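You operate a simulated robot arm through the tools that you are given. There is no shell and no other tool.

The job below is to be done with a simulated two-armed robot. You get a single attempt, and the scene is never put back.

Task
Run the heater up to 35 C, then shut it down.
Fine: main switch on, knob set, run key; once the display shows 35 C press stop, then main switch off; the fan runs on.
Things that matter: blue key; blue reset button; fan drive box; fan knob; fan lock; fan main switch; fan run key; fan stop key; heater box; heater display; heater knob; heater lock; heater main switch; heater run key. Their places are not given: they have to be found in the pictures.

The check looks at the end state, three seconds after you hand in, the way a careful person would. Anything else that was tipped, shoved, dropped, spilled or broken makes it a failure.

Robot
Two 7-joint arms with fingered hands on one trunk that stands fixed in place. Base frame: the origin is at the foot of the trunk, x ahead of it, y to its left, z up. Lengths are in m, angles in rad, forces in N, time in s.
The left shoulder is at [0.057, 0.125, 1.221], the right one opposite. With the tool pointing down near the work surface each hand reaches from about 0.42 to 0.8 m from the base axis, measured 20 degrees to its own side. Payload 3.6 kg a hand.
The tool frame of a hand sits at the grasp point between the pads (the TCP): z along the fingers, y along the line on which they close. The tips reach 0.03 m beyond it. The gripper opens to 0.104 m; its body begins 0.035 m behind the TCP. The gripper is a hand of 4 fingers: y runs from the thumb to the fingers, the wrist lies at [-0.015, -0.104, -0.178] in the tool frame.
Orientation is that of the tool frame in the base frame, as a unit quaternion [w, x, y, z]. With the fingers straight down and the wrist toward the robot, the tool's x, y and z point along [0, 1, 0], [1, 0, 0] and [0, 0, -1] of the base frame.

Tools
- The arms move only by the tool step_arm. It takes "left_increments", "right_increments" or both (then of equal length, played together; a hand with none holds still); each is a list of rows, each a list of 6 numbers: the shift along the tool's x, y, z in m, then the turn, a rotation vector about the tool's x, y, z in rad. In form: [[tx, ty, tz, wx, wy, wz], ...]. A call has 1 to 20 rows; each row is the pose to reach, as a shift and turn from the pose commanded when the call began, along the tool's axes at that moment. Rows are played at 5 a second. More than 0.05 m and 0.15 rad between two rows, and nothing of the call is played. A pose out of reach is approached as far as the arm can. The call stops where the force on the tool passes 40 N (or 10 N more than at its start, if that is more) or the arm is blocked; 0.2 s more then pass. In this call time passes only in rows, and 0.2 s behind the last. It gives the time, the measured TCP pose, the force on the tool (base axes), the opening and the grip force at its end, in the units of the frame above (readings bear some noise), with the torque about the TCP (base axes, N m) and any sound that the robot's microphone picked up, and new pictures: "pictures" is both (left out), scene, wrist or none (wrist: the cameras of the hands that moved).
- Cameras (640 x 400 px; columns grow to the right, rows downward): "scene" is now at [0.1463, -0.0615, 1.391]; the picture's right is [-0.65, -0.76, 0.00], its down [-0.18, 0.15, -0.97] and it looks along [0.74, -0.63, -0.24] (base axes); focal length 214 px, centre (320, 200). "left" rides on the left gripper at [-0.061, -0.092, -0.13] in its tool frame; the picture's right is [-0.81, -0.28, 0.52], its down [0.53, -0.71, 0.46] and it looks along [0.24, 0.64, 0.72] (tool axes); focal length 275 px, centre (320, 200). "right" rides on the right gripper at [0.061, -0.092, -0.13] in its tool frame; the picture's right is [-0.81, 0.28, -0.52], its down [-0.53, -0.71, 0.46] and it looks along [-0.24, 0.65, 0.72] (tool axes); focal length 275 px, centre (320, 200).
- lift_body(by): moves the trunk up (or, below 0, down) by that many m; the arms and the scene camera ride with it, the base frame stays. It gives what a move gives, with no picture.
- set_fingers(index, middle, ring, thumb_bend, thumb_turn, hand): sets how far each is bent, from 0 (flat) to 1 (curled in); at 0.3 the hand is open as for a grip, at 0.7 the pads meet at the TCP. One left out holds its place. A second passes; each finger stops where it meets its share of the squeeze, and holds until it gets a number again. It is the only way to open and close the hand. It gives what a move gives, with no picture; readings hold the bend of each and the force on the fingers (four entries, about 0 where the hand has none), thumb and palm. thumb_turn goes from beside the hand (0) to across from the fingers (1), as for a grip.
- pan_tilt(pan, tilt): turns the head with the scene camera to pan (to the left, within 1.396 rad either way) and tilt (down, from -0.506 to 1.204), counted from straight ahead of the robot (the tilt from the chest, where the trunk bows). It gives what a move gives, and a new picture of the scene camera.
- locate(camera, pixels): for up to 12 pixels [column, row] of the newest picture of that camera ("zoom" is the newest enlarged one), the place [x, y, z] in the base frame of the surface seen there, good to about 0.003 m. The clock stands still meanwhile.
- enlarge(camera, box): a new picture of the part [left, top, right, bottom] of that camera's present view, enlarged. The clock stands still meanwhile.
- sign_off(): hands the job in; it is judged then, once.

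Unless the task says otherwise, let go and move clear before handing in.

The tools are called after "Emit:" as name(argument=value, ...) on one line, values as JSON. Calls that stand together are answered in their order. step_arm: Moves the arms, as the interface text tells. Its arguments: {"type":"object","properties":{"left_increments":{"type":"array"},"right_increments":{"type":"array"},"pictures":{"type":"string","enum":["both","scene","wrist","none"]}},"required":[]} The other tools are called the same way: lift_body (by) moves the trunk up or down; set_fingers (index, middle, ring, thumb_bend, thumb_turn, hand) moves the fingers one by one; pan_tilt (pan, tilt) turns the head that bears the scene camera; locate (camera, pixels) gives the place of the surface under pixels of a picture; enlarge (camera, box) takes an enlarged picture of a part of a camera's view; sign_off () hands the job in.

At the start:

```text
t: 0.0
left_ee_pos: [0.4136, -0.0745, 1.3892]
left_tool_rot: [0.0, 0.707, 0.707, 0.0]
left_ft_force: [-0.2, -0.3, 0.8]
left_torque: [-0.01, 0.0, -0.03]
left_opening: 0.1036
left_grasp_force: 0.0
left_shape: jaw
left_bend: [0.3, 0.3, 0.3, 0.3, 0.98]
left_finger forces: [0.0, 0.0, 0.1, 0.0, 0.0, 0.0]
right_ee_pos: [0.3174, -0.366, 1.3453]
right_tool_rot: [0.0, 0.708, 0.707, 0.0]
right_ft_force: [-0.7, -0.3, 0.3]
right_torque: [0.02, 0.03, 0.02]
right_opening: 0.1039
right_grasp_force: 0.1
right_shape: jaw
right_bend: [0.3, 0.3, 0.3, 0.3, 0.98]
right_finger forces: [0.0, 0.0, 0.0, 0.0, 0.1, 0.1]
trunk travel left (down, up): [-0.45, 0.086]
head pan, tilt (commanded): [-0.705, 0.237]
```

scene: 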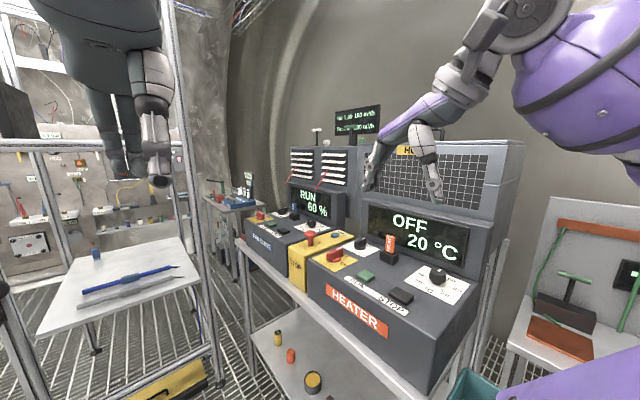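
right: 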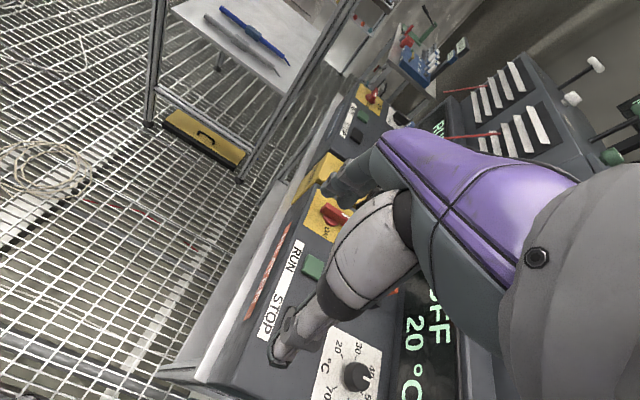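
left: 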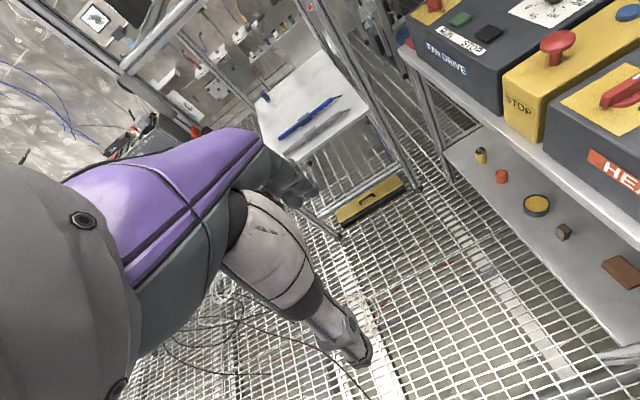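

The scene picture shows the heater box around (390,290) with display "OFF 20 °C" at (425,235), the fan drive at (290,235) and a yellow stop box between them. I'll enlarge the panel to read the controls.

Emit:
enlarge(camera="scene", box=[300, 200, 500, 325])

Emit:
enlarge(camera="right", box=[240, 150, 480, 400])

```text
3.20 times, centred on (400, 262) of scene
```

zoom: 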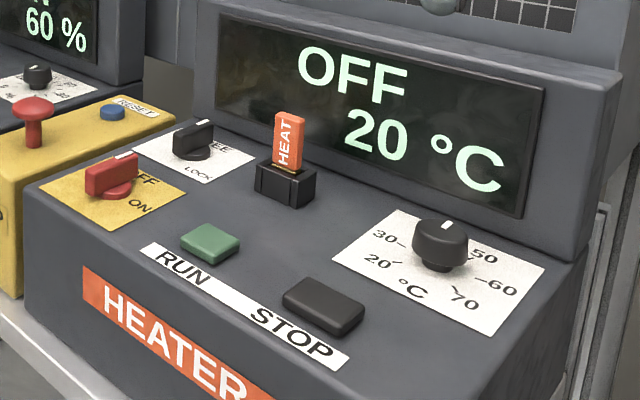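

```text
1.60 times, centred on (360, 275) of right
```

zoom: 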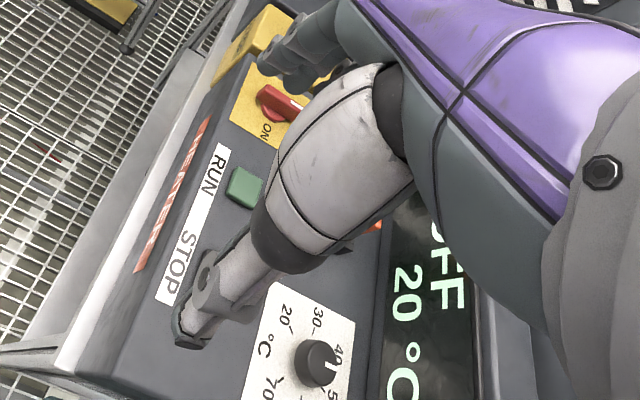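

The heater panel shows a red main switch at OFF, a FREE/LOCK knob, an orange HEAT key, RUN, STOP, and a temperature knob. I'll look closer at each, and at the fan panel.

Emit:
enlarge(camera="scene", box=[308, 225, 404, 285])

Emit:
enlarge(camera="scene", box=[400, 250, 496, 310])

Emit:
enlarge(camera="scene", box=[235, 180, 363, 260])

Emit:
enlarge(camera="left", box=[400, 0, 640, 150])

Emit:
enlarge(camera="scene", box=[320, 95, 400, 145])

```text
6.67 times, centred on (356, 255) of scene
```

zoom: 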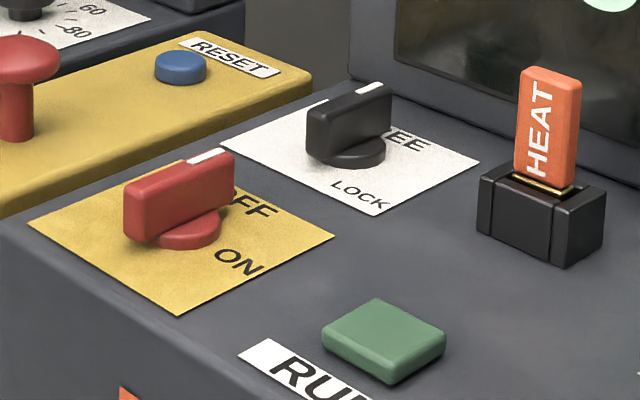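

```text
6.67 times, centred on (448, 280) of scene
```

zoom: 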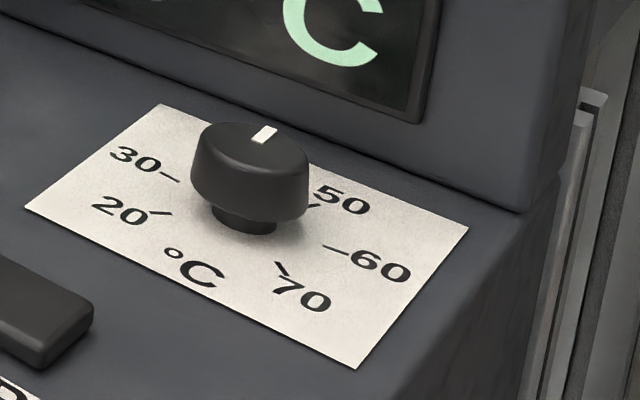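

```text
5.00 times, centred on (299, 220) of scene
```

zoom: 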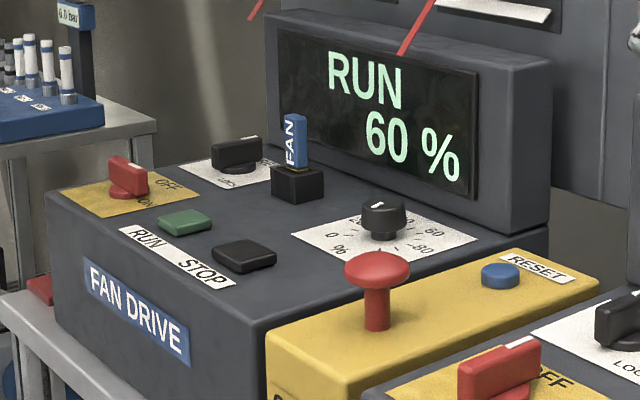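

```text
2.67 times, centred on (520, 75) of left
```

zoom: 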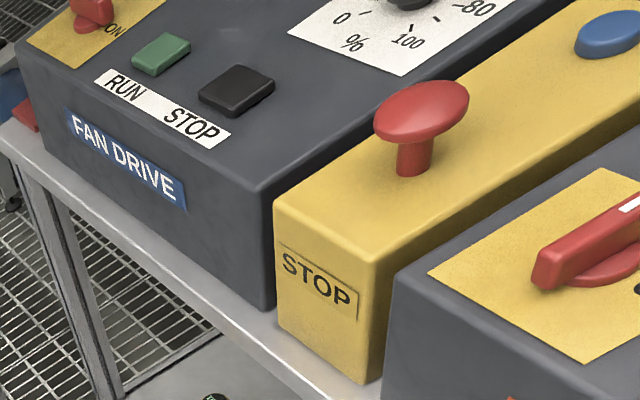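

```text
8.00 times, centred on (360, 120) of scene
```

zoom: 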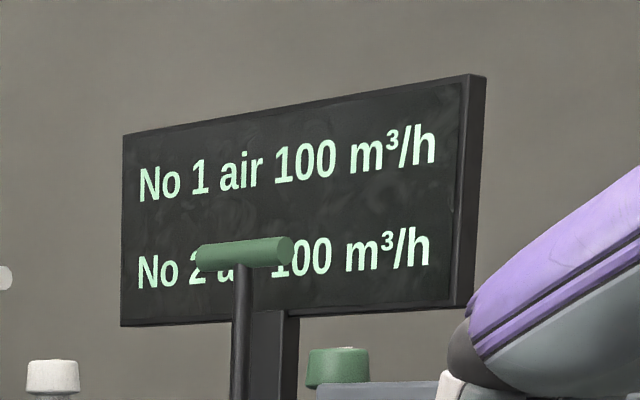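

The heater knob mark points at about 40 and the lock knob mark points at FREE; the fan runs at 60 %. I'll measure the positions of the heater controls.

Emit:
enlarge(camera="scene", box=[300, 200, 500, 325])

Emit:
locate(camera="zoom", pixels=[[118, 160], [88, 190], [125, 150], [208, 240], [322, 303], [440, 225], [446, 225], [440, 262], [290, 130], [193, 130], [40, 195], [290, 250]])

Emit:
locate(camera="scene", pixels=[[310, 236], [341, 235], [360, 310], [245, 240], [425, 235], [470, 270], [362, 274], [308, 265], [275, 260], [345, 315], [400, 180], [330, 265]])

```text
3.20 times, centred on (400, 262) of scene
```

zoom: 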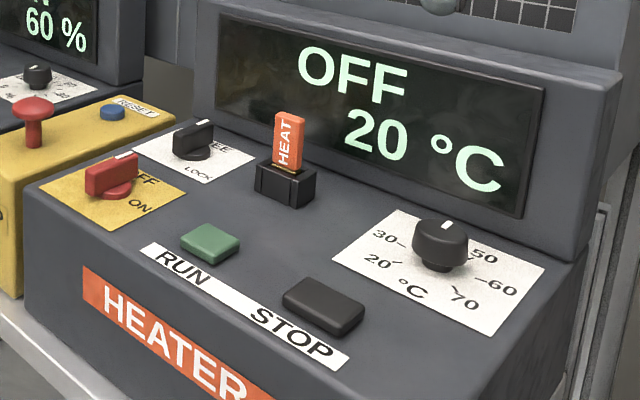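

```text
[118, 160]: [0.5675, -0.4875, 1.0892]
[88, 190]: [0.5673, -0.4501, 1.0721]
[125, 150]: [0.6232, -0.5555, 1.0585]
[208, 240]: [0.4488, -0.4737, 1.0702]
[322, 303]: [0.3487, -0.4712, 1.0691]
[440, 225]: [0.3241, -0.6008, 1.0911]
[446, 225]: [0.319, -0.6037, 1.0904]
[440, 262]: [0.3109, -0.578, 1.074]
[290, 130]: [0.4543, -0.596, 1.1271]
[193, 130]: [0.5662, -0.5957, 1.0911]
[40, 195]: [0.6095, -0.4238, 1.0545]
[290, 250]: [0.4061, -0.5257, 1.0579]
```

```text
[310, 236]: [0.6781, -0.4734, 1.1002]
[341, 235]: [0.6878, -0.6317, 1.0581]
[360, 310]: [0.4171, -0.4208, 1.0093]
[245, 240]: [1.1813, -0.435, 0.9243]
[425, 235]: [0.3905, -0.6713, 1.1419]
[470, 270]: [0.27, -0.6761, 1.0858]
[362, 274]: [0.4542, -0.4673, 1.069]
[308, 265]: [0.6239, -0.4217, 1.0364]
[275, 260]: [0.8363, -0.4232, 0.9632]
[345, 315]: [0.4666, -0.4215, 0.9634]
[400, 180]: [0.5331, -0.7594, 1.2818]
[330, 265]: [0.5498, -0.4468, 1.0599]
```

The bench runs along x at my right, front edge y≈-0.42, panel top z≈1.058. I'll pin down the labels and handle ends of the main switch and the dial marks.

Emit:
enlarge(camera="scene", box=[308, 225, 404, 285])

Emit:
locate(camera="zoom", pixels=[[135, 200], [225, 158], [205, 160], [150, 175], [185, 235], [255, 210], [240, 262], [30, 222], [180, 312], [334, 237], [370, 92], [315, 120]])

Emit:
locate(camera="zoom", pixels=[[325, 335], [375, 300], [445, 335], [388, 380], [345, 160], [360, 195], [480, 160], [222, 145], [550, 75], [540, 215], [590, 200], [180, 60]])

Emit:
enlarge(camera="scene", box=[400, 250, 496, 310])

Emit:
locate(camera="zoom", pixels=[[170, 177], [160, 213], [282, 268], [335, 248], [310, 207], [265, 133], [255, 145], [200, 165], [308, 180], [250, 220], [25, 207], [467, 230]])

```text
6.67 times, centred on (356, 255) of scene
```

zoom: 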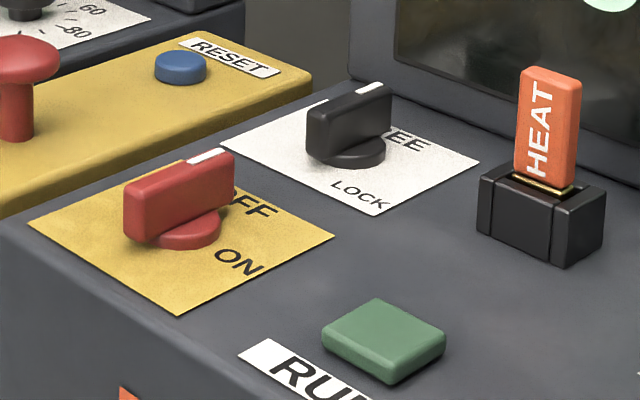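

```text
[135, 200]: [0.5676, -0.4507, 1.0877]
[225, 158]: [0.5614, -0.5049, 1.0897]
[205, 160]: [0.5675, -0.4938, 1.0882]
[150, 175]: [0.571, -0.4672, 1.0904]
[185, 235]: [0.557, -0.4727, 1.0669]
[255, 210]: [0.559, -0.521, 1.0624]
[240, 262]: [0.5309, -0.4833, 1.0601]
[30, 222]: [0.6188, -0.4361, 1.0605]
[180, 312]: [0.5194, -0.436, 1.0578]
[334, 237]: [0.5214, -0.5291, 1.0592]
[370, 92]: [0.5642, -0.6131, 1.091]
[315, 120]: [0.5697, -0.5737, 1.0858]
```

```text
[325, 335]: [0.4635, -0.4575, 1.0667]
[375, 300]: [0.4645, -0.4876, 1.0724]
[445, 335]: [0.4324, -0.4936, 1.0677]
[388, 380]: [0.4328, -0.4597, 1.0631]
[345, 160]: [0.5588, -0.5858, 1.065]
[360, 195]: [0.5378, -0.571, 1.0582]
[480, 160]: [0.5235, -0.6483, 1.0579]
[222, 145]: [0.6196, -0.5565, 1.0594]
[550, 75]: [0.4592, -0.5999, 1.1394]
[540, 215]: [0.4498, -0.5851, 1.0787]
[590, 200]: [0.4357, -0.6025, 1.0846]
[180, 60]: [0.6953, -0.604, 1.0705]
```

```text
6.67 times, centred on (448, 280) of scene
```

zoom: 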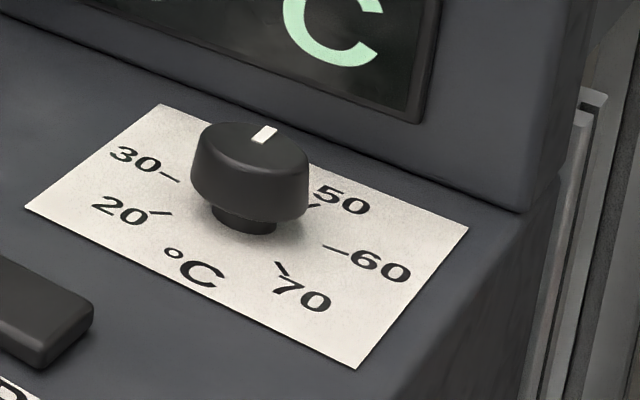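

```text
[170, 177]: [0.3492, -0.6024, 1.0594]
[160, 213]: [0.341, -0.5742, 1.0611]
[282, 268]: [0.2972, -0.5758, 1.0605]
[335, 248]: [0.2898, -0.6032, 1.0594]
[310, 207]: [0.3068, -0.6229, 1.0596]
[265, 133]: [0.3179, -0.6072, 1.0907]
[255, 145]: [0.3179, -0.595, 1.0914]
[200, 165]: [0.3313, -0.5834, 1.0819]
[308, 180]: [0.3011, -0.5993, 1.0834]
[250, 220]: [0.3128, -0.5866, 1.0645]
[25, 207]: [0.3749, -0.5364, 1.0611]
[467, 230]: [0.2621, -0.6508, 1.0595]
```

The main switch centre is about (0.567,-0.480), OFF toward -y and ON toward -x; knob centre about (0.318,-0.594) with the mark pointing -y (≈45). Next I'll look at the right hand's shape and the room above the panel.

Emit:
enlarge(camera="scene", box=[340, 60, 500, 220])

Emit:
locate(camera="scene", pixels=[[375, 165], [432, 180], [437, 198], [410, 110], [450, 75], [520, 20], [600, 60], [480, 220], [470, 145], [520, 160], [370, 205], [460, 250]])

```text
2.50 times, centred on (420, 140) of scene
```

zoom: 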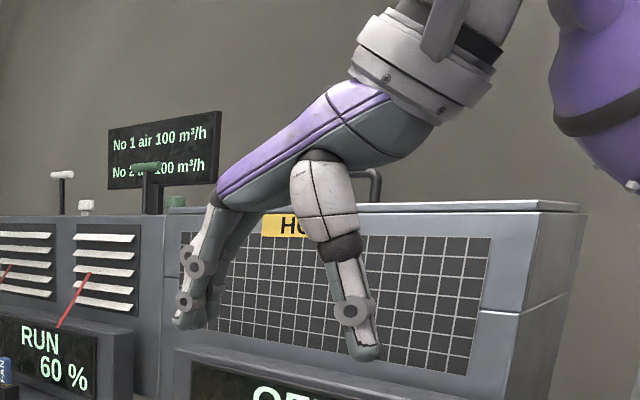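

```text
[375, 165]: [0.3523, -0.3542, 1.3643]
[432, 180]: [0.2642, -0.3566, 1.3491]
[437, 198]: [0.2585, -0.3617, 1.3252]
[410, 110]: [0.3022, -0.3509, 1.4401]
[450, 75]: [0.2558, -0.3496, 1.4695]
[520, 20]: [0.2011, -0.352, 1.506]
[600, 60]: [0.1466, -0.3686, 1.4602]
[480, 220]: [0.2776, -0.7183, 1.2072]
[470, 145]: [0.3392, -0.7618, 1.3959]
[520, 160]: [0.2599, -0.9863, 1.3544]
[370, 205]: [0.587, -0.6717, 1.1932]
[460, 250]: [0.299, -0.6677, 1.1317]
```

The right hand points down with thumb at x≈0.26 and fingers at x≈0.36, and the riser face is at y≈-0.67, so there is room. I'll move the right hand above the heater main switch first and look with the wrist camera.

Emit:
step_arm(right_increments=[[-0.0114, 0.025, 0.0095, 0, 0, 0], [-0.0228, 0.05, 0.019, 0, 0, 0], [-0.0342, 0.075, 0.0285, 0, 0, 0], [-0.0456, 0.1, 0.038, 0, 0, 0], [-0.057, 0.125, 0.0475, 0, 0, 0], [-0.0684, 0.15, 0.057, 0, 0, 0], [-0.0798, 0.175, 0.0665, 0, 0, 0], [-0.0912, 0.2, 0.076, 0, 0, 0], [-0.1026, 0.225, 0.0855, 0, 0, 0], [-0.114, 0.25, 0.095, 0, 0, 0]])

```text
t: 2.2
left_ee_pos: [0.4142, -0.0731, 1.3906]
left_tool_rot: [0.001, 0.707, 0.707, 0.001]
left_ft_force: [-0.1, -1.3, 0.2]
left_torque: [0.02, -0.01, 0.01]
left_opening: 0.1037
left_grasp_force: 0.0
left_shape: jaw
left_bend: [0.3, 0.3, 0.3, 0.3, 0.98]
left_finger forces: [0.0, 0.1, 0.1, 0.1, 0.1, 0.0]
right_ee_pos: [0.5292, -0.4556, 1.2476]
right_tool_rot: [0.0, 0.708, 0.706, 0.0]
right_ft_force: [0.2, -0.1, 0.6]
right_torque: [0.0, -0.01, 0.0]
right_opening: 0.1041
right_grasp_force: 0.0
right_shape: jaw
right_bend: [0.3, 0.3, 0.3, 0.3, 0.98]
right_finger forces: [0.1, 0.0, 0.0, 0.0, 0.0, 0.0]
right hand out of reach, approached as far as the arm can: row 8, 9, 10
trunk travel left (down, up): [-0.45, 0.086]
head pan, tilt (commanded): [-0.705, 0.237]
```

scene: 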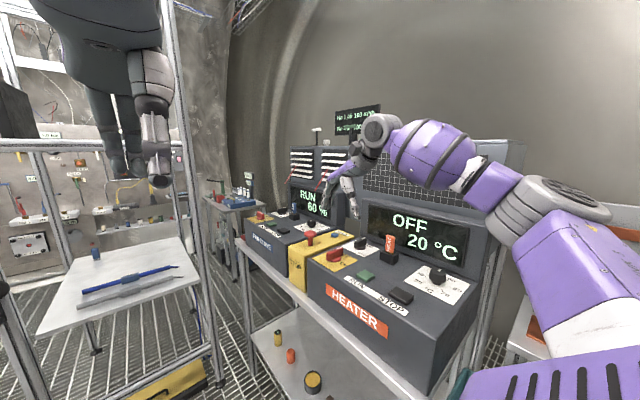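
right: 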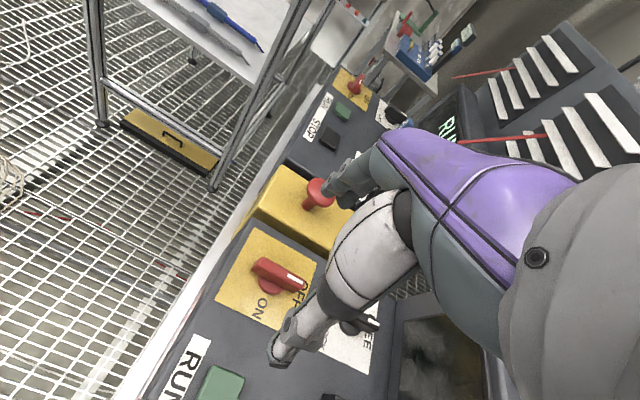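

The arm ran out of reach at (0.529,-0.456,1.248), so the wrist-to-shoulder limit is about 0.54 m; for the switch I'll have to tilt the hand a bit. The right camera shows the switch clearly at (278,275), so I'll measure it there.

Emit:
enlarge(camera="right", box=[200, 220, 328, 300])

Emit:
locate(camera="right", pixels=[[256, 262], [303, 284], [260, 258], [254, 266], [306, 278], [300, 290], [280, 272], [316, 194], [268, 290], [320, 262], [245, 228], [218, 295]])

```text
5.00 times, centred on (264, 260) of right
```

zoom: 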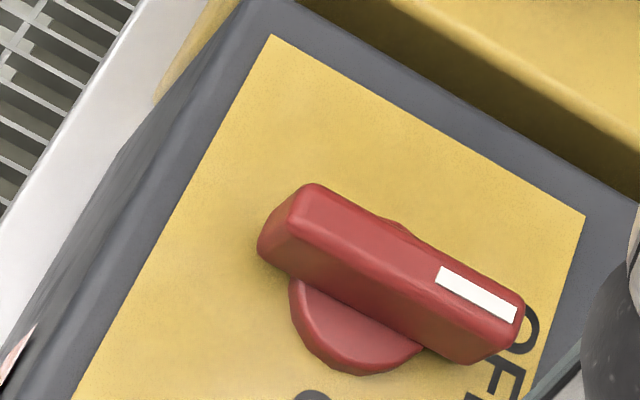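

```text
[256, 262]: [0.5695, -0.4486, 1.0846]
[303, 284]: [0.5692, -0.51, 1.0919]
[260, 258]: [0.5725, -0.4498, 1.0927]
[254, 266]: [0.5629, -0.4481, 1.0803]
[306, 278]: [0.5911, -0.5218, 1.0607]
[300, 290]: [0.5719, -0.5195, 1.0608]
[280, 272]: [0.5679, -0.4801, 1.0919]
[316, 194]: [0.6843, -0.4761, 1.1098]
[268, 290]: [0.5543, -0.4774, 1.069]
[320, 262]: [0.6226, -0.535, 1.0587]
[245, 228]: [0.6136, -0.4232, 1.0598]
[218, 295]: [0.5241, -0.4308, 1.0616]
```

The handle is clear in the zoom; I'll locate its corners and base disc precisely.

Emit:
locate(camera="zoom", pixels=[[315, 192], [520, 300], [490, 350], [275, 235], [480, 295], [400, 240], [385, 275], [340, 365], [300, 300], [415, 350], [272, 38], [584, 215]])

Emit:
enlarge(camera="right", box=[280, 280, 400, 380])

```text
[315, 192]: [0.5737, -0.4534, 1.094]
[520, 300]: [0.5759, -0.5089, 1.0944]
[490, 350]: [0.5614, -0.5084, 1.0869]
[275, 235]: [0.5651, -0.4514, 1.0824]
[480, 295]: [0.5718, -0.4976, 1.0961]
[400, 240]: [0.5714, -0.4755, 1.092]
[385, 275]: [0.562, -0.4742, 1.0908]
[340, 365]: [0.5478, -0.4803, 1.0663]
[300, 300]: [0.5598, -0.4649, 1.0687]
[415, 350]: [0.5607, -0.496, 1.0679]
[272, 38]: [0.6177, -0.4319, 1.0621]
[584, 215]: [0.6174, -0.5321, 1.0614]
```

```text
4.00 times, centred on (340, 330) of right
```

zoom: 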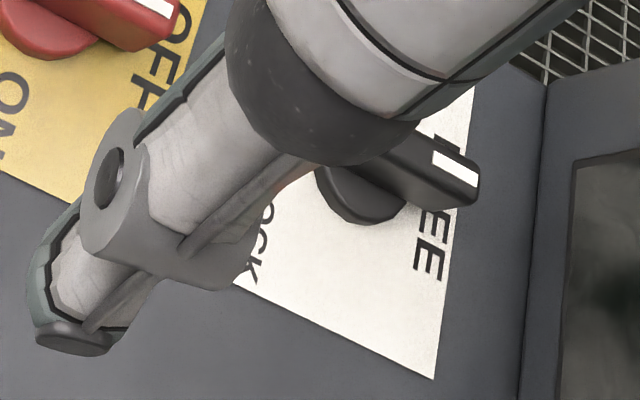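

The bar spans x 0.562–0.575, y -0.450 to -0.510, top z≈1.092, so the axis is at (0.568,-0.481). I'll narrow the right hand's opening and tilt it 0.3 rad outward to gain reach, backing off a little to see where it really is.

Emit:
set_fingers(hand="right", index=0.45, middle=0.45, ring=0.45, thumb_bend=0.45)

Emit:
step_arm(right_increments=[[0, -0.015, 0, -0.075, 0, 0], [0, -0.03, 0, -0.15, 0, 0], [0, -0.04, 0, -0.225, 0, 0], [0, -0.05, 0, -0.3, 0, 0]])

```text
t: 3.2
left_ee_pos: [0.4129, -0.0736, 1.3904]
left_tool_rot: [0.001, 0.707, 0.707, 0.0]
left_ft_force: [-0.6, 0.1, -0.6]
left_torque: [0.02, -0.01, -0.02]
left_opening: 0.1038
left_grasp_force: 0.0
left_shape: jaw
left_bend: [0.3, 0.3, 0.3, 0.3, 0.98]
left_finger forces: [0.1, 0.0, 0.0, 0.0, 0.0, 0.1]
right_ee_pos: [0.5298, -0.4533, 1.2485]
right_tool_rot: [0.0, 0.708, 0.706, 0.001]
right_ft_force: [-0.2, -0.1, 0.0]
right_torque: [-0.02, 0.01, 0.01]
right_opening: 0.0659
right_grasp_force: 0.1
right_shape: fingers
right_bend: [0.45, 0.45, 0.45, 0.45, 0.98]
right_finger forces: [0.1, 0.1, 0.1, 0.0, 0.0, 0.0]
trunk travel left (down, up): [-0.45, 0.086]
head pan, tilt (commanded): [-0.705, 0.237]
```

```text
t: 4.2
left_ee_pos: [0.4141, -0.0753, 1.3899]
left_tool_rot: [0.0, 0.707, 0.707, -0.001]
left_ft_force: [0.2, -0.1, 0.0]
left_torque: [-0.02, -0.01, 0.01]
left_opening: 0.1039
left_grasp_force: 0.1
left_shape: jaw
left_bend: [0.3, 0.3, 0.3, 0.3, 0.98]
left_finger forces: [0.0, 0.1, 0.0, 0.1, 0.0, 0.0]
right_ee_pos: [0.4792, -0.4532, 1.2501]
right_tool_rot: [0.106, 0.7, 0.699, 0.106]
right_ft_force: [-0.7, -0.7, -0.2]
right_torque: [-0.05, -0.04, -0.02]
right_opening: 0.0656
right_grasp_force: 0.0
right_shape: fingers
right_bend: [0.45, 0.45, 0.45, 0.45, 0.98]
right_finger forces: [0.0, 0.0, 0.1, 0.0, 0.0, 0.0]
trunk travel left (down, up): [-0.45, 0.086]
head pan, tilt (commanded): [-0.705, 0.237]
```

scene: 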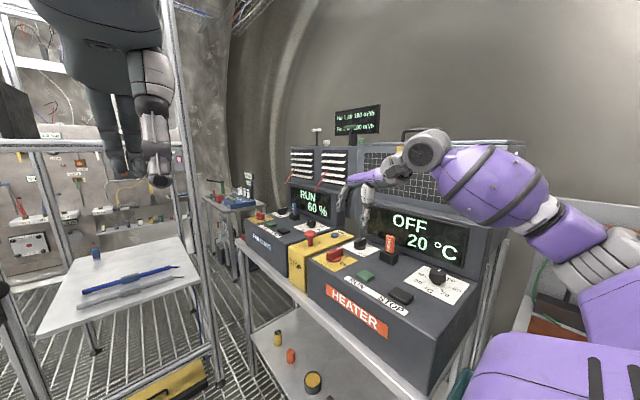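
right: 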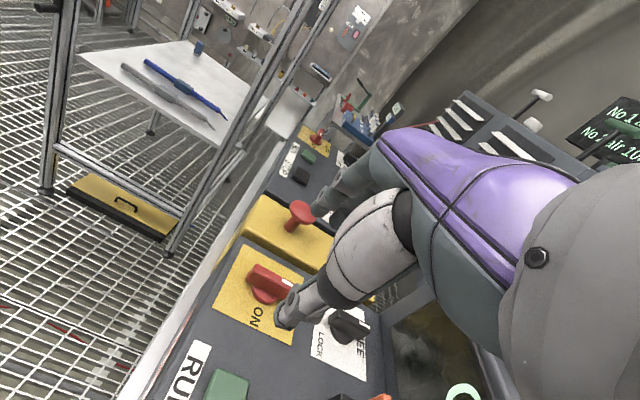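

The commanded pose follows the reached one: TCP is (0.479,-0.453,1.250) with a 0.3 rad outward tilt. Next I'll move to directly above the switch at z 1.16.

Emit:
step_arm(right_increments=[[-0.0046, 0.0097, 0.0187, 0, 0, 0], [-0.0093, 0.0194, 0.0374, 0, 0, 0], [-0.0139, 0.0291, 0.0561, 0, 0, 0], [-0.0185, 0.0388, 0.0748, 0, 0, 0], [-0.0232, 0.0485, 0.0935, 0, 0, 0], [-0.0278, 0.0582, 0.1122, 0, 0, 0]])

```text
t: 5.6
left_ee_pos: [0.4145, -0.0743, 1.3883]
left_tool_rot: [0.0, 0.707, 0.708, 0.0]
left_ft_force: [0.1, 0.4, -0.6]
left_torque: [0.0, 0.01, -0.02]
left_opening: 0.1038
left_grasp_force: 0.1
left_shape: jaw
left_bend: [0.3, 0.3, 0.3, 0.3, 0.98]
left_finger forces: [0.0, 0.0, 0.0, 0.1, 0.0, 0.1]
right_ee_pos: [0.5674, -0.4813, 1.1591]
right_tool_rot: [0.105, 0.7, 0.699, 0.105]
right_ft_force: [-0.8, 0.0, -0.9]
right_torque: [0.03, -0.01, -0.04]
right_opening: 0.0656
right_grasp_force: 0.1
right_shape: fingers
right_bend: [0.45, 0.45, 0.45, 0.45, 0.98]
right_finger forces: [0.1, 0.0, 0.0, 0.1, 0.0, 0.0]
trunk travel left (down, up): [-0.45, 0.086]
head pan, tilt (commanded): [-0.705, 0.237]
```

scene: 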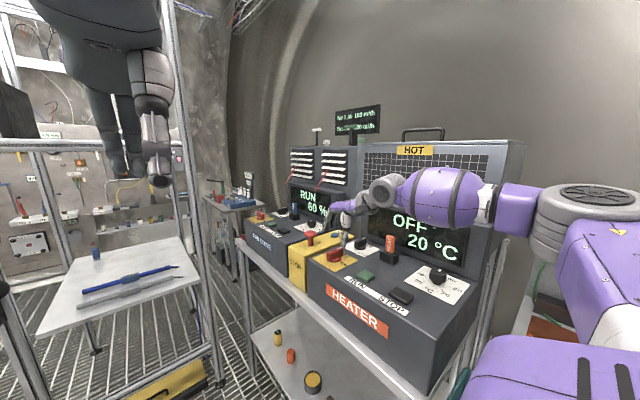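
right: 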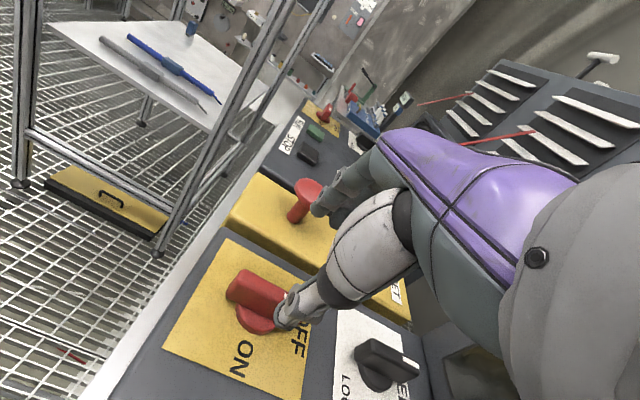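

TCP is at (0.567,-0.481,1.159), right above the switch. I'll check the finger and thumb positions up close before descending.

Emit:
enlarge(camera="scene", box=[290, 180, 410, 280])

Emit:
enlarge(camera="right", box=[200, 140, 400, 340])

Emit:
locate(camera="right", pixels=[[280, 320], [290, 300], [318, 208], [335, 215], [345, 180], [300, 290]])

```text
4.00 times, centred on (350, 230) of scene
```

zoom: 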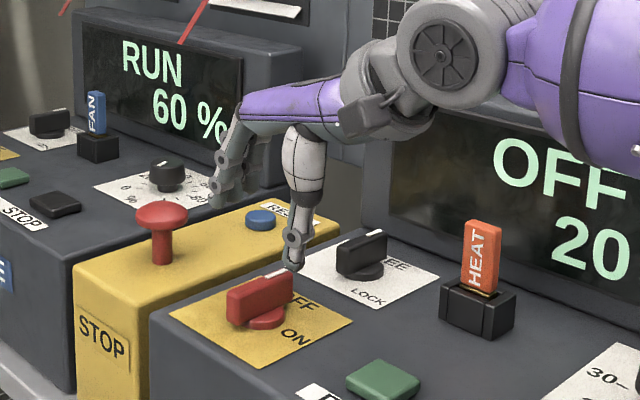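

```text
2.00 times, centred on (300, 240) of right
```

zoom: 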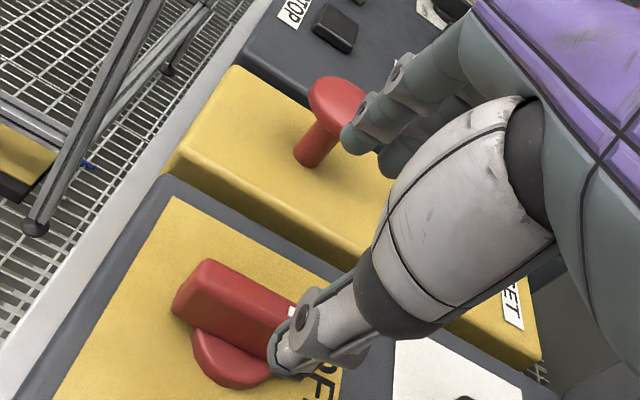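

```text
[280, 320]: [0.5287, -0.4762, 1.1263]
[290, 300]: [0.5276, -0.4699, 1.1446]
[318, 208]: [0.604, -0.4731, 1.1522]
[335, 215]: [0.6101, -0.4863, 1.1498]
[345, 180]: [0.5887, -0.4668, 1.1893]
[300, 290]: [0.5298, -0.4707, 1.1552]
```

Thumb tip is at x≈0.529 and fingers at x≈0.604, straddling the bar (0.562–0.575), and clear of the red mushroom. I'll go down to z≈1.102.

Emit:
step_arm(right_increments=[[0, -0.0042, 0.0136, 0, 0, 0], [0, -0.0084, 0.0272, 0, 0, 0], [0, -0.0126, 0.0408, 0, 0, 0], [0, -0.0168, 0.0544, 0, 0, 0]])

Emit:
enlarge(camera="scene", box=[290, 200, 410, 280])

Emit:
enlarge(camera="right", box=[200, 140, 400, 340])

```text
t: 6.6
left_ee_pos: [0.4112, -0.0738, 1.3901]
left_tool_rot: [0.0, 0.707, 0.707, 0.0]
left_ft_force: [-0.5, 0.9, -0.2]
left_torque: [0.0, 0.01, 0.0]
left_opening: 0.1035
left_grasp_force: 0.0
left_shape: jaw
left_bend: [0.3, 0.3, 0.3, 0.3, 0.98]
left_finger forces: [0.0, 0.1, 0.0, 0.0, 0.0, 0.1]
right_ee_pos: [0.5681, -0.4802, 1.1052]
right_tool_rot: [0.108, 0.699, 0.699, 0.108]
right_ft_force: [-0.5, -0.2, 7.2]
right_torque: [0.03, 0.3, -0.03]
right_opening: 0.0657
right_grasp_force: 4.1
right_shape: fingers
right_bend: [0.45, 0.45, 0.45, 0.45, 0.98]
right_finger forces: [0.0, 0.1, 0.0, 0.0, 7.9, 0.0]
trunk travel left (down, up): [-0.45, 0.086]
head pan, tilt (commanded): [-0.705, 0.237]
```

scene: 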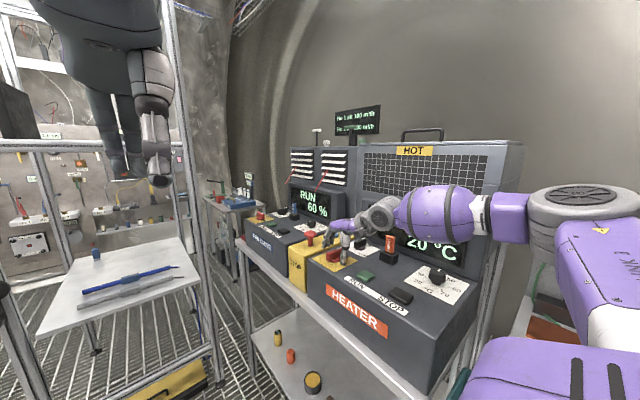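
right: 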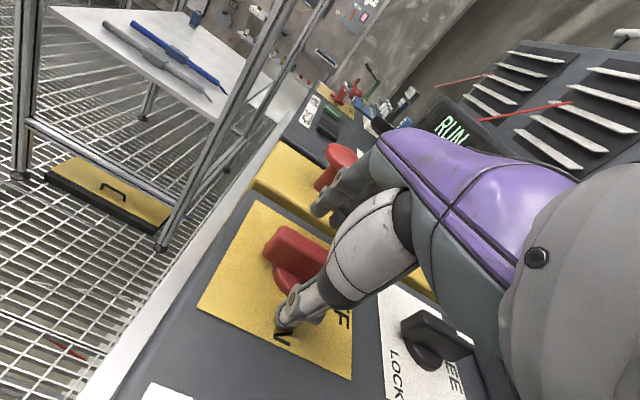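

```text
5.00 times, centred on (350, 240) of scene
```

zoom: 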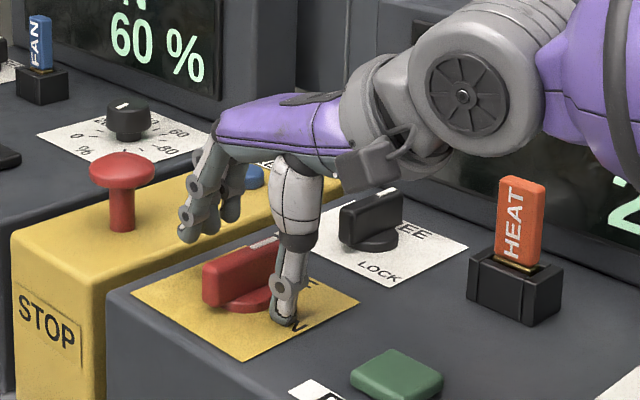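

```text
2.00 times, centred on (300, 240) of right
```

zoom: 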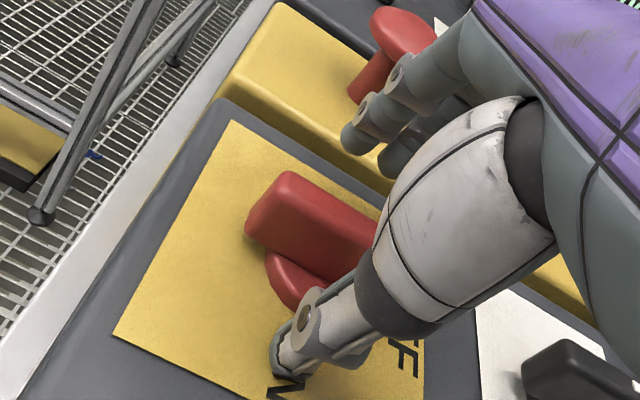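

The thumb tip touches the panel (7.9 N, at (285,320) in the zoom), so I'm slightly low. I'll raise 8 mm, shift 6 mm toward -x so the pinch point is on the bar, and then close the hand.

Emit:
step_arm(right_increments=[[0, -0.0017, -0.0047, 0, 0, 0], [0, -0.0034, -0.0094, 0, 0, 0]], pictures="none")

Emit:
set_fingers(hand="right", index=0.75, middle=0.75, ring=0.75, thumb_bend=0.75)

Emit:
enlarge(camera="scene", box=[290, 200, 410, 280])

Emit:
enlarge(camera="right", box=[200, 140, 400, 340])

```text
t: 7.2
left_ee_pos: [0.4131, -0.073, 1.39]
left_tool_rot: [0.0, 0.707, 0.708, 0.0]
left_ft_force: [-0.7, 0.0, -0.3]
left_torque: [0.02, 0.01, -0.03]
left_opening: 0.1036
left_grasp_force: 0.0
left_shape: jaw
left_bend: [0.3, 0.3, 0.3, 0.3, 0.98]
left_finger forces: [0.0, 0.0, 0.0, 0.1, 0.0, 0.0]
right_ee_pos: [0.5608, -0.4801, 1.1085]
right_tool_rot: [0.106, 0.7, 0.698, 0.106]
right_ft_force: [0.2, -0.4, -0.1]
right_torque: [-0.01, -0.01, -0.01]
right_opening: 0.0648
right_grasp_force: 0.1
right_shape: fingers
right_bend: [0.45, 0.45, 0.45, 0.45, 0.98]
right_finger forces: [0.0, 0.1, 0.1, 0.1, 0.0, 0.0]
trunk travel left (down, up): [-0.45, 0.086]
head pan, tilt (commanded): [-0.705, 0.237]
```

```text
t: 8.2
left_ee_pos: [0.4168, -0.0751, 1.3891]
left_tool_rot: [-0.001, 0.707, 0.707, -0.001]
left_ft_force: [-0.8, 0.6, 0.0]
left_torque: [0.03, 0.02, 0.02]
left_opening: 0.1035
left_grasp_force: 0.1
left_shape: jaw
left_bend: [0.3, 0.3, 0.3, 0.3, 0.98]
left_finger forces: [0.1, 0.0, 0.1, 0.1, 0.1, 0.0]
right_ee_pos: [0.5631, -0.4818, 1.1078]
right_tool_rot: [0.105, 0.7, 0.698, 0.106]
right_ft_force: [13.1, -11.6, -3.5]
right_torque: [-0.15, -0.12, -0.1]
right_opening: 0.0099
right_grasp_force: 16.0
right_shape: fingers
right_bend: [0.72, 0.73, 0.74, 0.7, 0.95]
right_finger forces: [14.6, 7.3, 2.9, 0.0, 8.5, 0.0]
trunk travel left (down, up): [-0.45, 0.086]
head pan, tilt (commanded): [-0.705, 0.237]
```

```text
5.00 times, centred on (350, 240) of scene
```

zoom: 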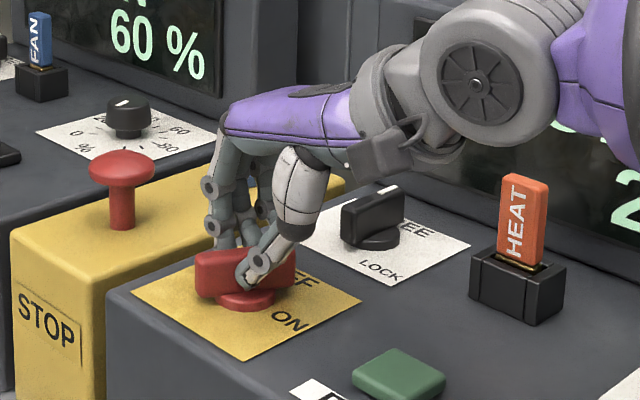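

```text
2.00 times, centred on (300, 240) of right
```

zoom: 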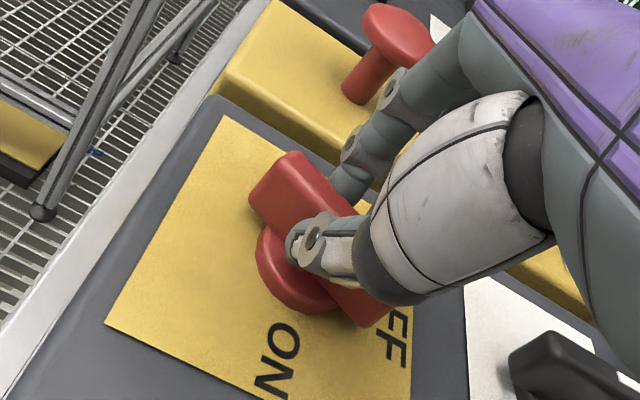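

The hand grips the red bar (16 N), and the bar has already turned part of the way toward ON in the scene zoom at (245,270). I'll turn about the switch axis clockwise (seen from above) by 0.78 rad first.

Emit:
step_arm(right_increments=[[0.0008, 0.0, 0.0, 0, -0.0384, 0.1242], [0.0015, 0.0002, 0.0001, 0, -0.0768, 0.2483], [0.0023, 0.0004, 0.0001, 0, -0.1152, 0.3725], [0.003, 0.0008, 0.0002, 0, -0.1537, 0.4966], [0.0036, 0.0011, 0.0004, 0, -0.1921, 0.6208], [0.0042, 0.0016, 0.0005, 0, -0.2305, 0.7449]])

Emit:
enlarge(camera="scene", box=[290, 200, 410, 280])

Emit:
enlarge(camera="right", box=[200, 140, 400, 340])

```text
t: 9.6
left_ee_pos: [0.4143, -0.0753, 1.3883]
left_tool_rot: [0.0, 0.707, 0.707, -0.001]
left_ft_force: [0.4, -0.3, -1.0]
left_torque: [0.02, -0.01, -0.01]
left_opening: 0.104
left_grasp_force: 0.0
left_shape: jaw
left_bend: [0.3, 0.3, 0.3, 0.3, 0.98]
left_finger forces: [0.0, 0.0, 0.1, 0.0, 0.0, 0.1]
right_ee_pos: [0.5645, -0.4773, 1.1085]
right_tool_rot: [0.138, 0.913, 0.379, 0.056]
right_ft_force: [4.9, -11.4, -2.7]
right_torque: [-0.2, -0.01, 0.01]
right_opening: 0.0098
right_grasp_force: 16.2
right_shape: fingers
right_bend: [0.72, 0.73, 0.74, 0.7, 0.95]
right_finger forces: [13.0, 6.8, 3.3, 0.0, 9.6, 0.0]
trunk travel left (down, up): [-0.45, 0.086]
head pan, tilt (commanded): [-0.705, 0.237]
```

scene: 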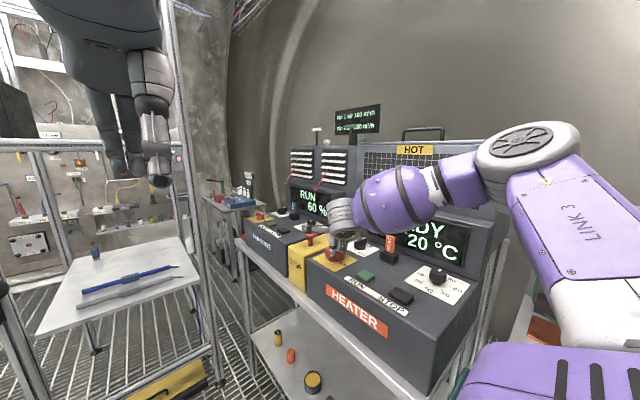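
right: 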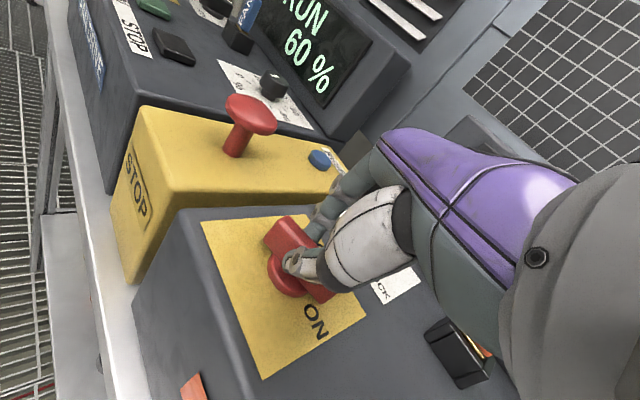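

```text
5.00 times, centred on (350, 240) of scene
```

zoom: 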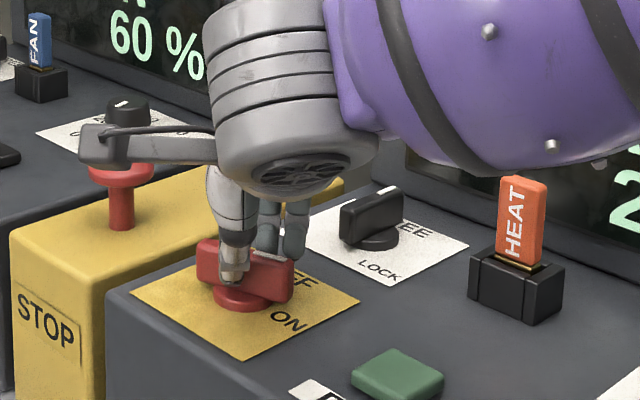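

```text
2.00 times, centred on (300, 240) of right
```

zoom: 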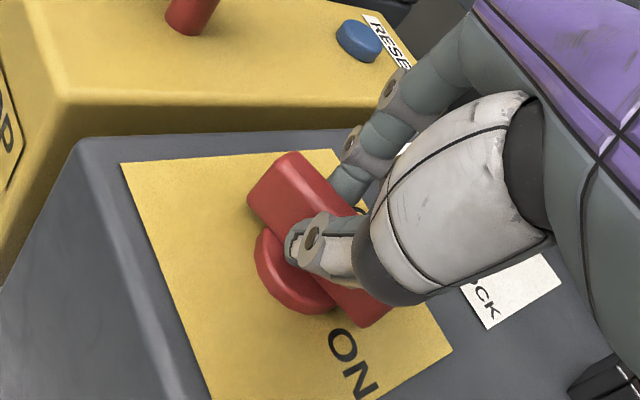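

The display now reads "..DY 20 °C" at (425,235) – the main switch has come on. I'll measure the bar's direction to see how far it still is from ON.

Emit:
enlarge(camera="scene", box=[320, 235, 360, 265])

Emit:
locate(camera="zoom", pixels=[[170, 160], [470, 195], [170, 200], [450, 240], [160, 150], [490, 200], [320, 330], [420, 130], [300, 320], [560, 360]])

Emit:
enlarge(camera="scene", box=[360, 200, 480, 275])

```text
13.33 times, centred on (340, 250) of scene
```

zoom: 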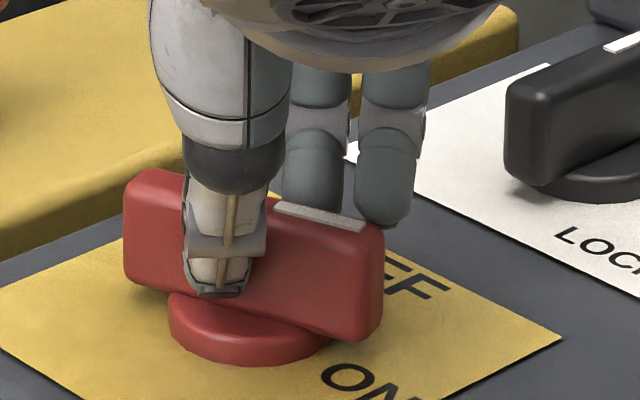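

```text
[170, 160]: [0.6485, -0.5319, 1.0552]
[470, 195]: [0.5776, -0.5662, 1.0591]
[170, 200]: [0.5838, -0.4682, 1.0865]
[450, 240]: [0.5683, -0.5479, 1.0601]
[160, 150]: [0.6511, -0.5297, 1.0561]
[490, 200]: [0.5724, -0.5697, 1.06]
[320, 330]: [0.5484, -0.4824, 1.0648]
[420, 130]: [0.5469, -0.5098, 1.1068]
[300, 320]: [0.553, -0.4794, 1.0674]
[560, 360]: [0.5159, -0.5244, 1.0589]
```

```text
5.33 times, centred on (420, 238) of scene
```

zoom: 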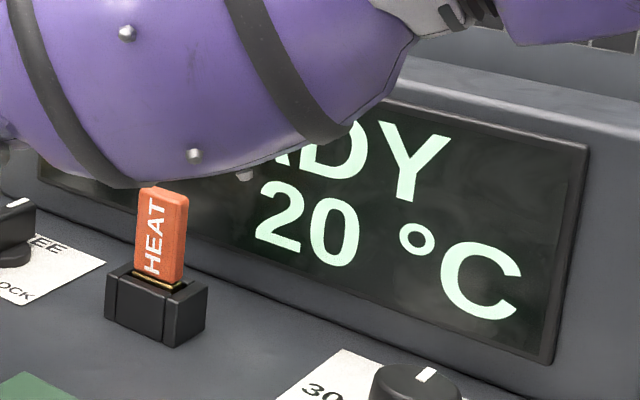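

The bar is turned roughly 55° from OFF, and the display already shows READY. I'll turn another 0.52 rad the same way and check.

Emit:
step_arm(right_increments=[[0.0008, 0.0, 0.0, 0, -0.0384, 0.1242], [0.0015, 0.0002, 0.0001, 0, -0.0768, 0.2483], [0.0023, 0.0004, 0.0001, 0, -0.1152, 0.3725], [0.003, 0.0008, 0.0002, 0, -0.1537, 0.4966]])

Emit:
enlarge(camera="scene", box=[310, 225, 370, 270])

```text
t: 10.6
left_ee_pos: [0.4144, -0.0759, 1.3896]
left_tool_rot: [0.0, 0.707, 0.708, 0.0]
left_ft_force: [0.7, -0.5, 0.5]
left_torque: [-0.02, 0.02, 0.02]
left_opening: 0.1037
left_grasp_force: 0.1
left_shape: jaw
left_bend: [0.3, 0.3, 0.3, 0.3, 0.98]
left_finger forces: [0.0, 0.1, 0.1, 0.1, 0.0, 0.0]
right_ee_pos: [0.566, -0.4759, 1.1081]
right_tool_rot: [0.148, 0.98, 0.133, 0.021]
right_ft_force: [2.0, -10.9, -0.7]
right_torque: [-0.06, 0.15, 0.24]
right_opening: 0.0098
right_grasp_force: 19.0
right_shape: fingers
right_bend: [0.73, 0.73, 0.74, 0.69, 0.96]
right_finger forces: [9.2, 7.9, 9.1, 0.0, 12.1, 0.0]
trunk travel left (down, up): [-0.45, 0.086]
head pan, tilt (commanded): [-0.705, 0.237]
```

scene: 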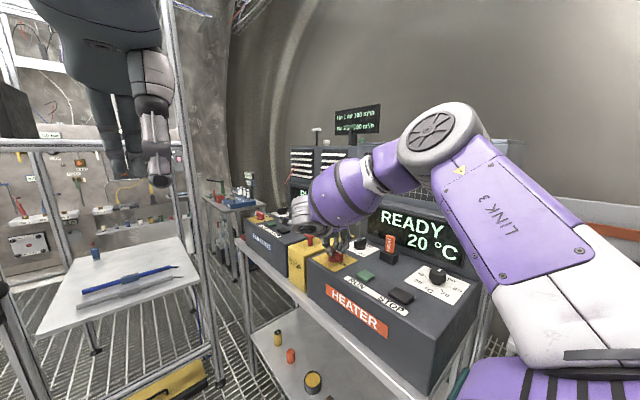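
right: 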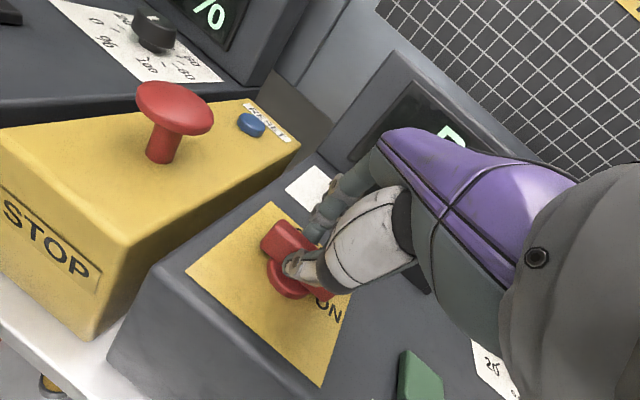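

```text
8.89 times, centred on (340, 248) of scene
```

zoom: 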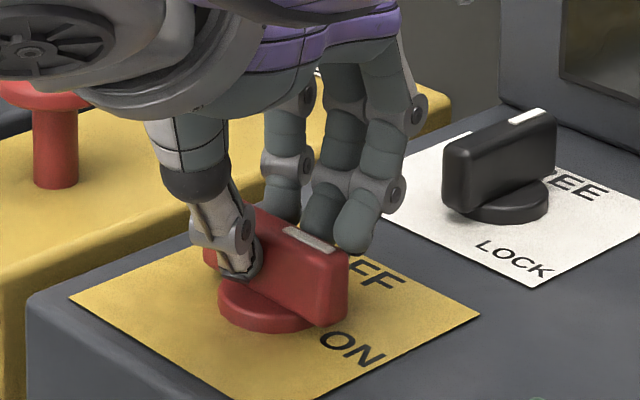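

The display reads "READY 20 °C" and the bar now lies along x over toward ON, with torque building as at a stop. I'll release the switch and lift straight up.

Emit:
set_fingers(hand="right", index=0.45, middle=0.45, ring=0.45, thumb_bend=0.45)

Emit:
step_arm(right_increments=[[0, 0.0059, -0.0191, 0, 0, 0], [0, 0.0118, -0.0382, 0, 0, 0], [0, 0.0177, -0.0573, 0, 0, 0], [0, 0.0236, -0.0764, 0, 0, 0], [0, 0.0295, -0.0955, 0, 0, 0]])

Emit:
enlarge(camera="scene", box=[300, 215, 380, 275])

```text
t: 11.6
left_ee_pos: [0.4133, -0.0747, 1.3905]
left_tool_rot: [0.0, 0.708, 0.707, 0.0]
left_ft_force: [-1.4, -0.8, 0.6]
left_torque: [0.0, 0.04, 0.01]
left_opening: 0.1035
left_grasp_force: 0.2
left_shape: jaw
left_bend: [0.3, 0.3, 0.3, 0.3, 0.98]
left_finger forces: [0.1, 0.0, 0.0, 0.0, 0.1, 0.1]
right_ee_pos: [0.566, -0.4752, 1.1087]
right_tool_rot: [0.148, 0.98, 0.133, 0.021]
right_ft_force: [-0.1, -0.2, -0.1]
right_torque: [0.02, 0.02, 0.01]
right_opening: 0.0644
right_grasp_force: 0.0
right_shape: fingers
right_bend: [0.45, 0.45, 0.45, 0.45, 0.97]
right_finger forces: [0.1, 0.1, 0.1, 0.1, 0.0, 0.0]
trunk travel left (down, up): [-0.45, 0.086]
head pan, tilt (commanded): [-0.705, 0.237]
```

```text
t: 12.8
left_ee_pos: [0.4136, -0.0742, 1.3902]
left_tool_rot: [0.0, 0.707, 0.707, -0.001]
left_ft_force: [-0.2, -0.6, -0.4]
left_torque: [-0.01, 0.03, -0.05]
left_opening: 0.1038
left_grasp_force: 0.2
left_shape: jaw
left_bend: [0.3, 0.3, 0.3, 0.3, 0.98]
left_finger forces: [0.0, 0.0, 0.0, 0.0, 0.0, 0.0]
right_ee_pos: [0.5667, -0.4738, 1.2102]
right_tool_rot: [0.148, 0.98, 0.134, 0.021]
right_ft_force: [-0.3, 0.1, 0.3]
right_torque: [-0.01, 0.01, 0.02]
right_opening: 0.0647
right_grasp_force: 0.1
right_shape: fingers
right_bend: [0.45, 0.45, 0.45, 0.45, 0.97]
right_finger forces: [0.1, 0.0, 0.0, 0.0, 0.1, 0.0]
trunk travel left (down, up): [-0.45, 0.086]
head pan, tilt (commanded): [-0.705, 0.237]
```

scene: 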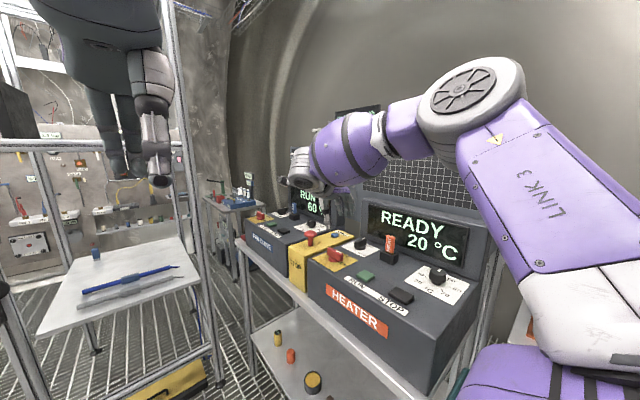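
right: 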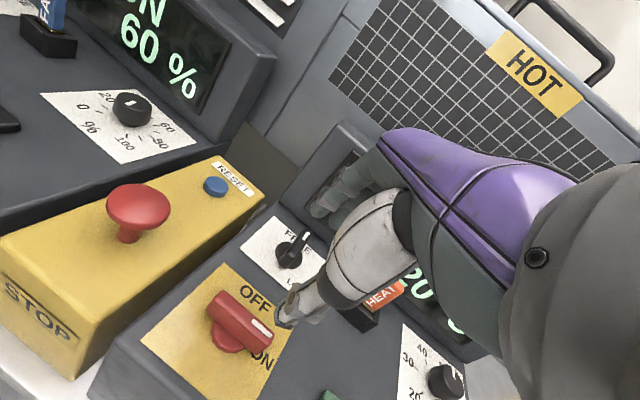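

```text
6.67 times, centred on (340, 245) of scene
```

zoom: 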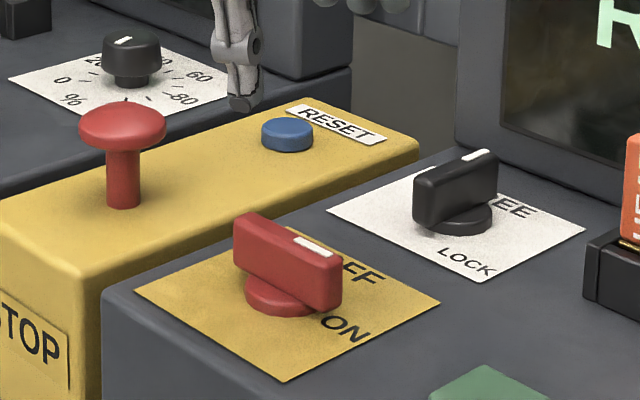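

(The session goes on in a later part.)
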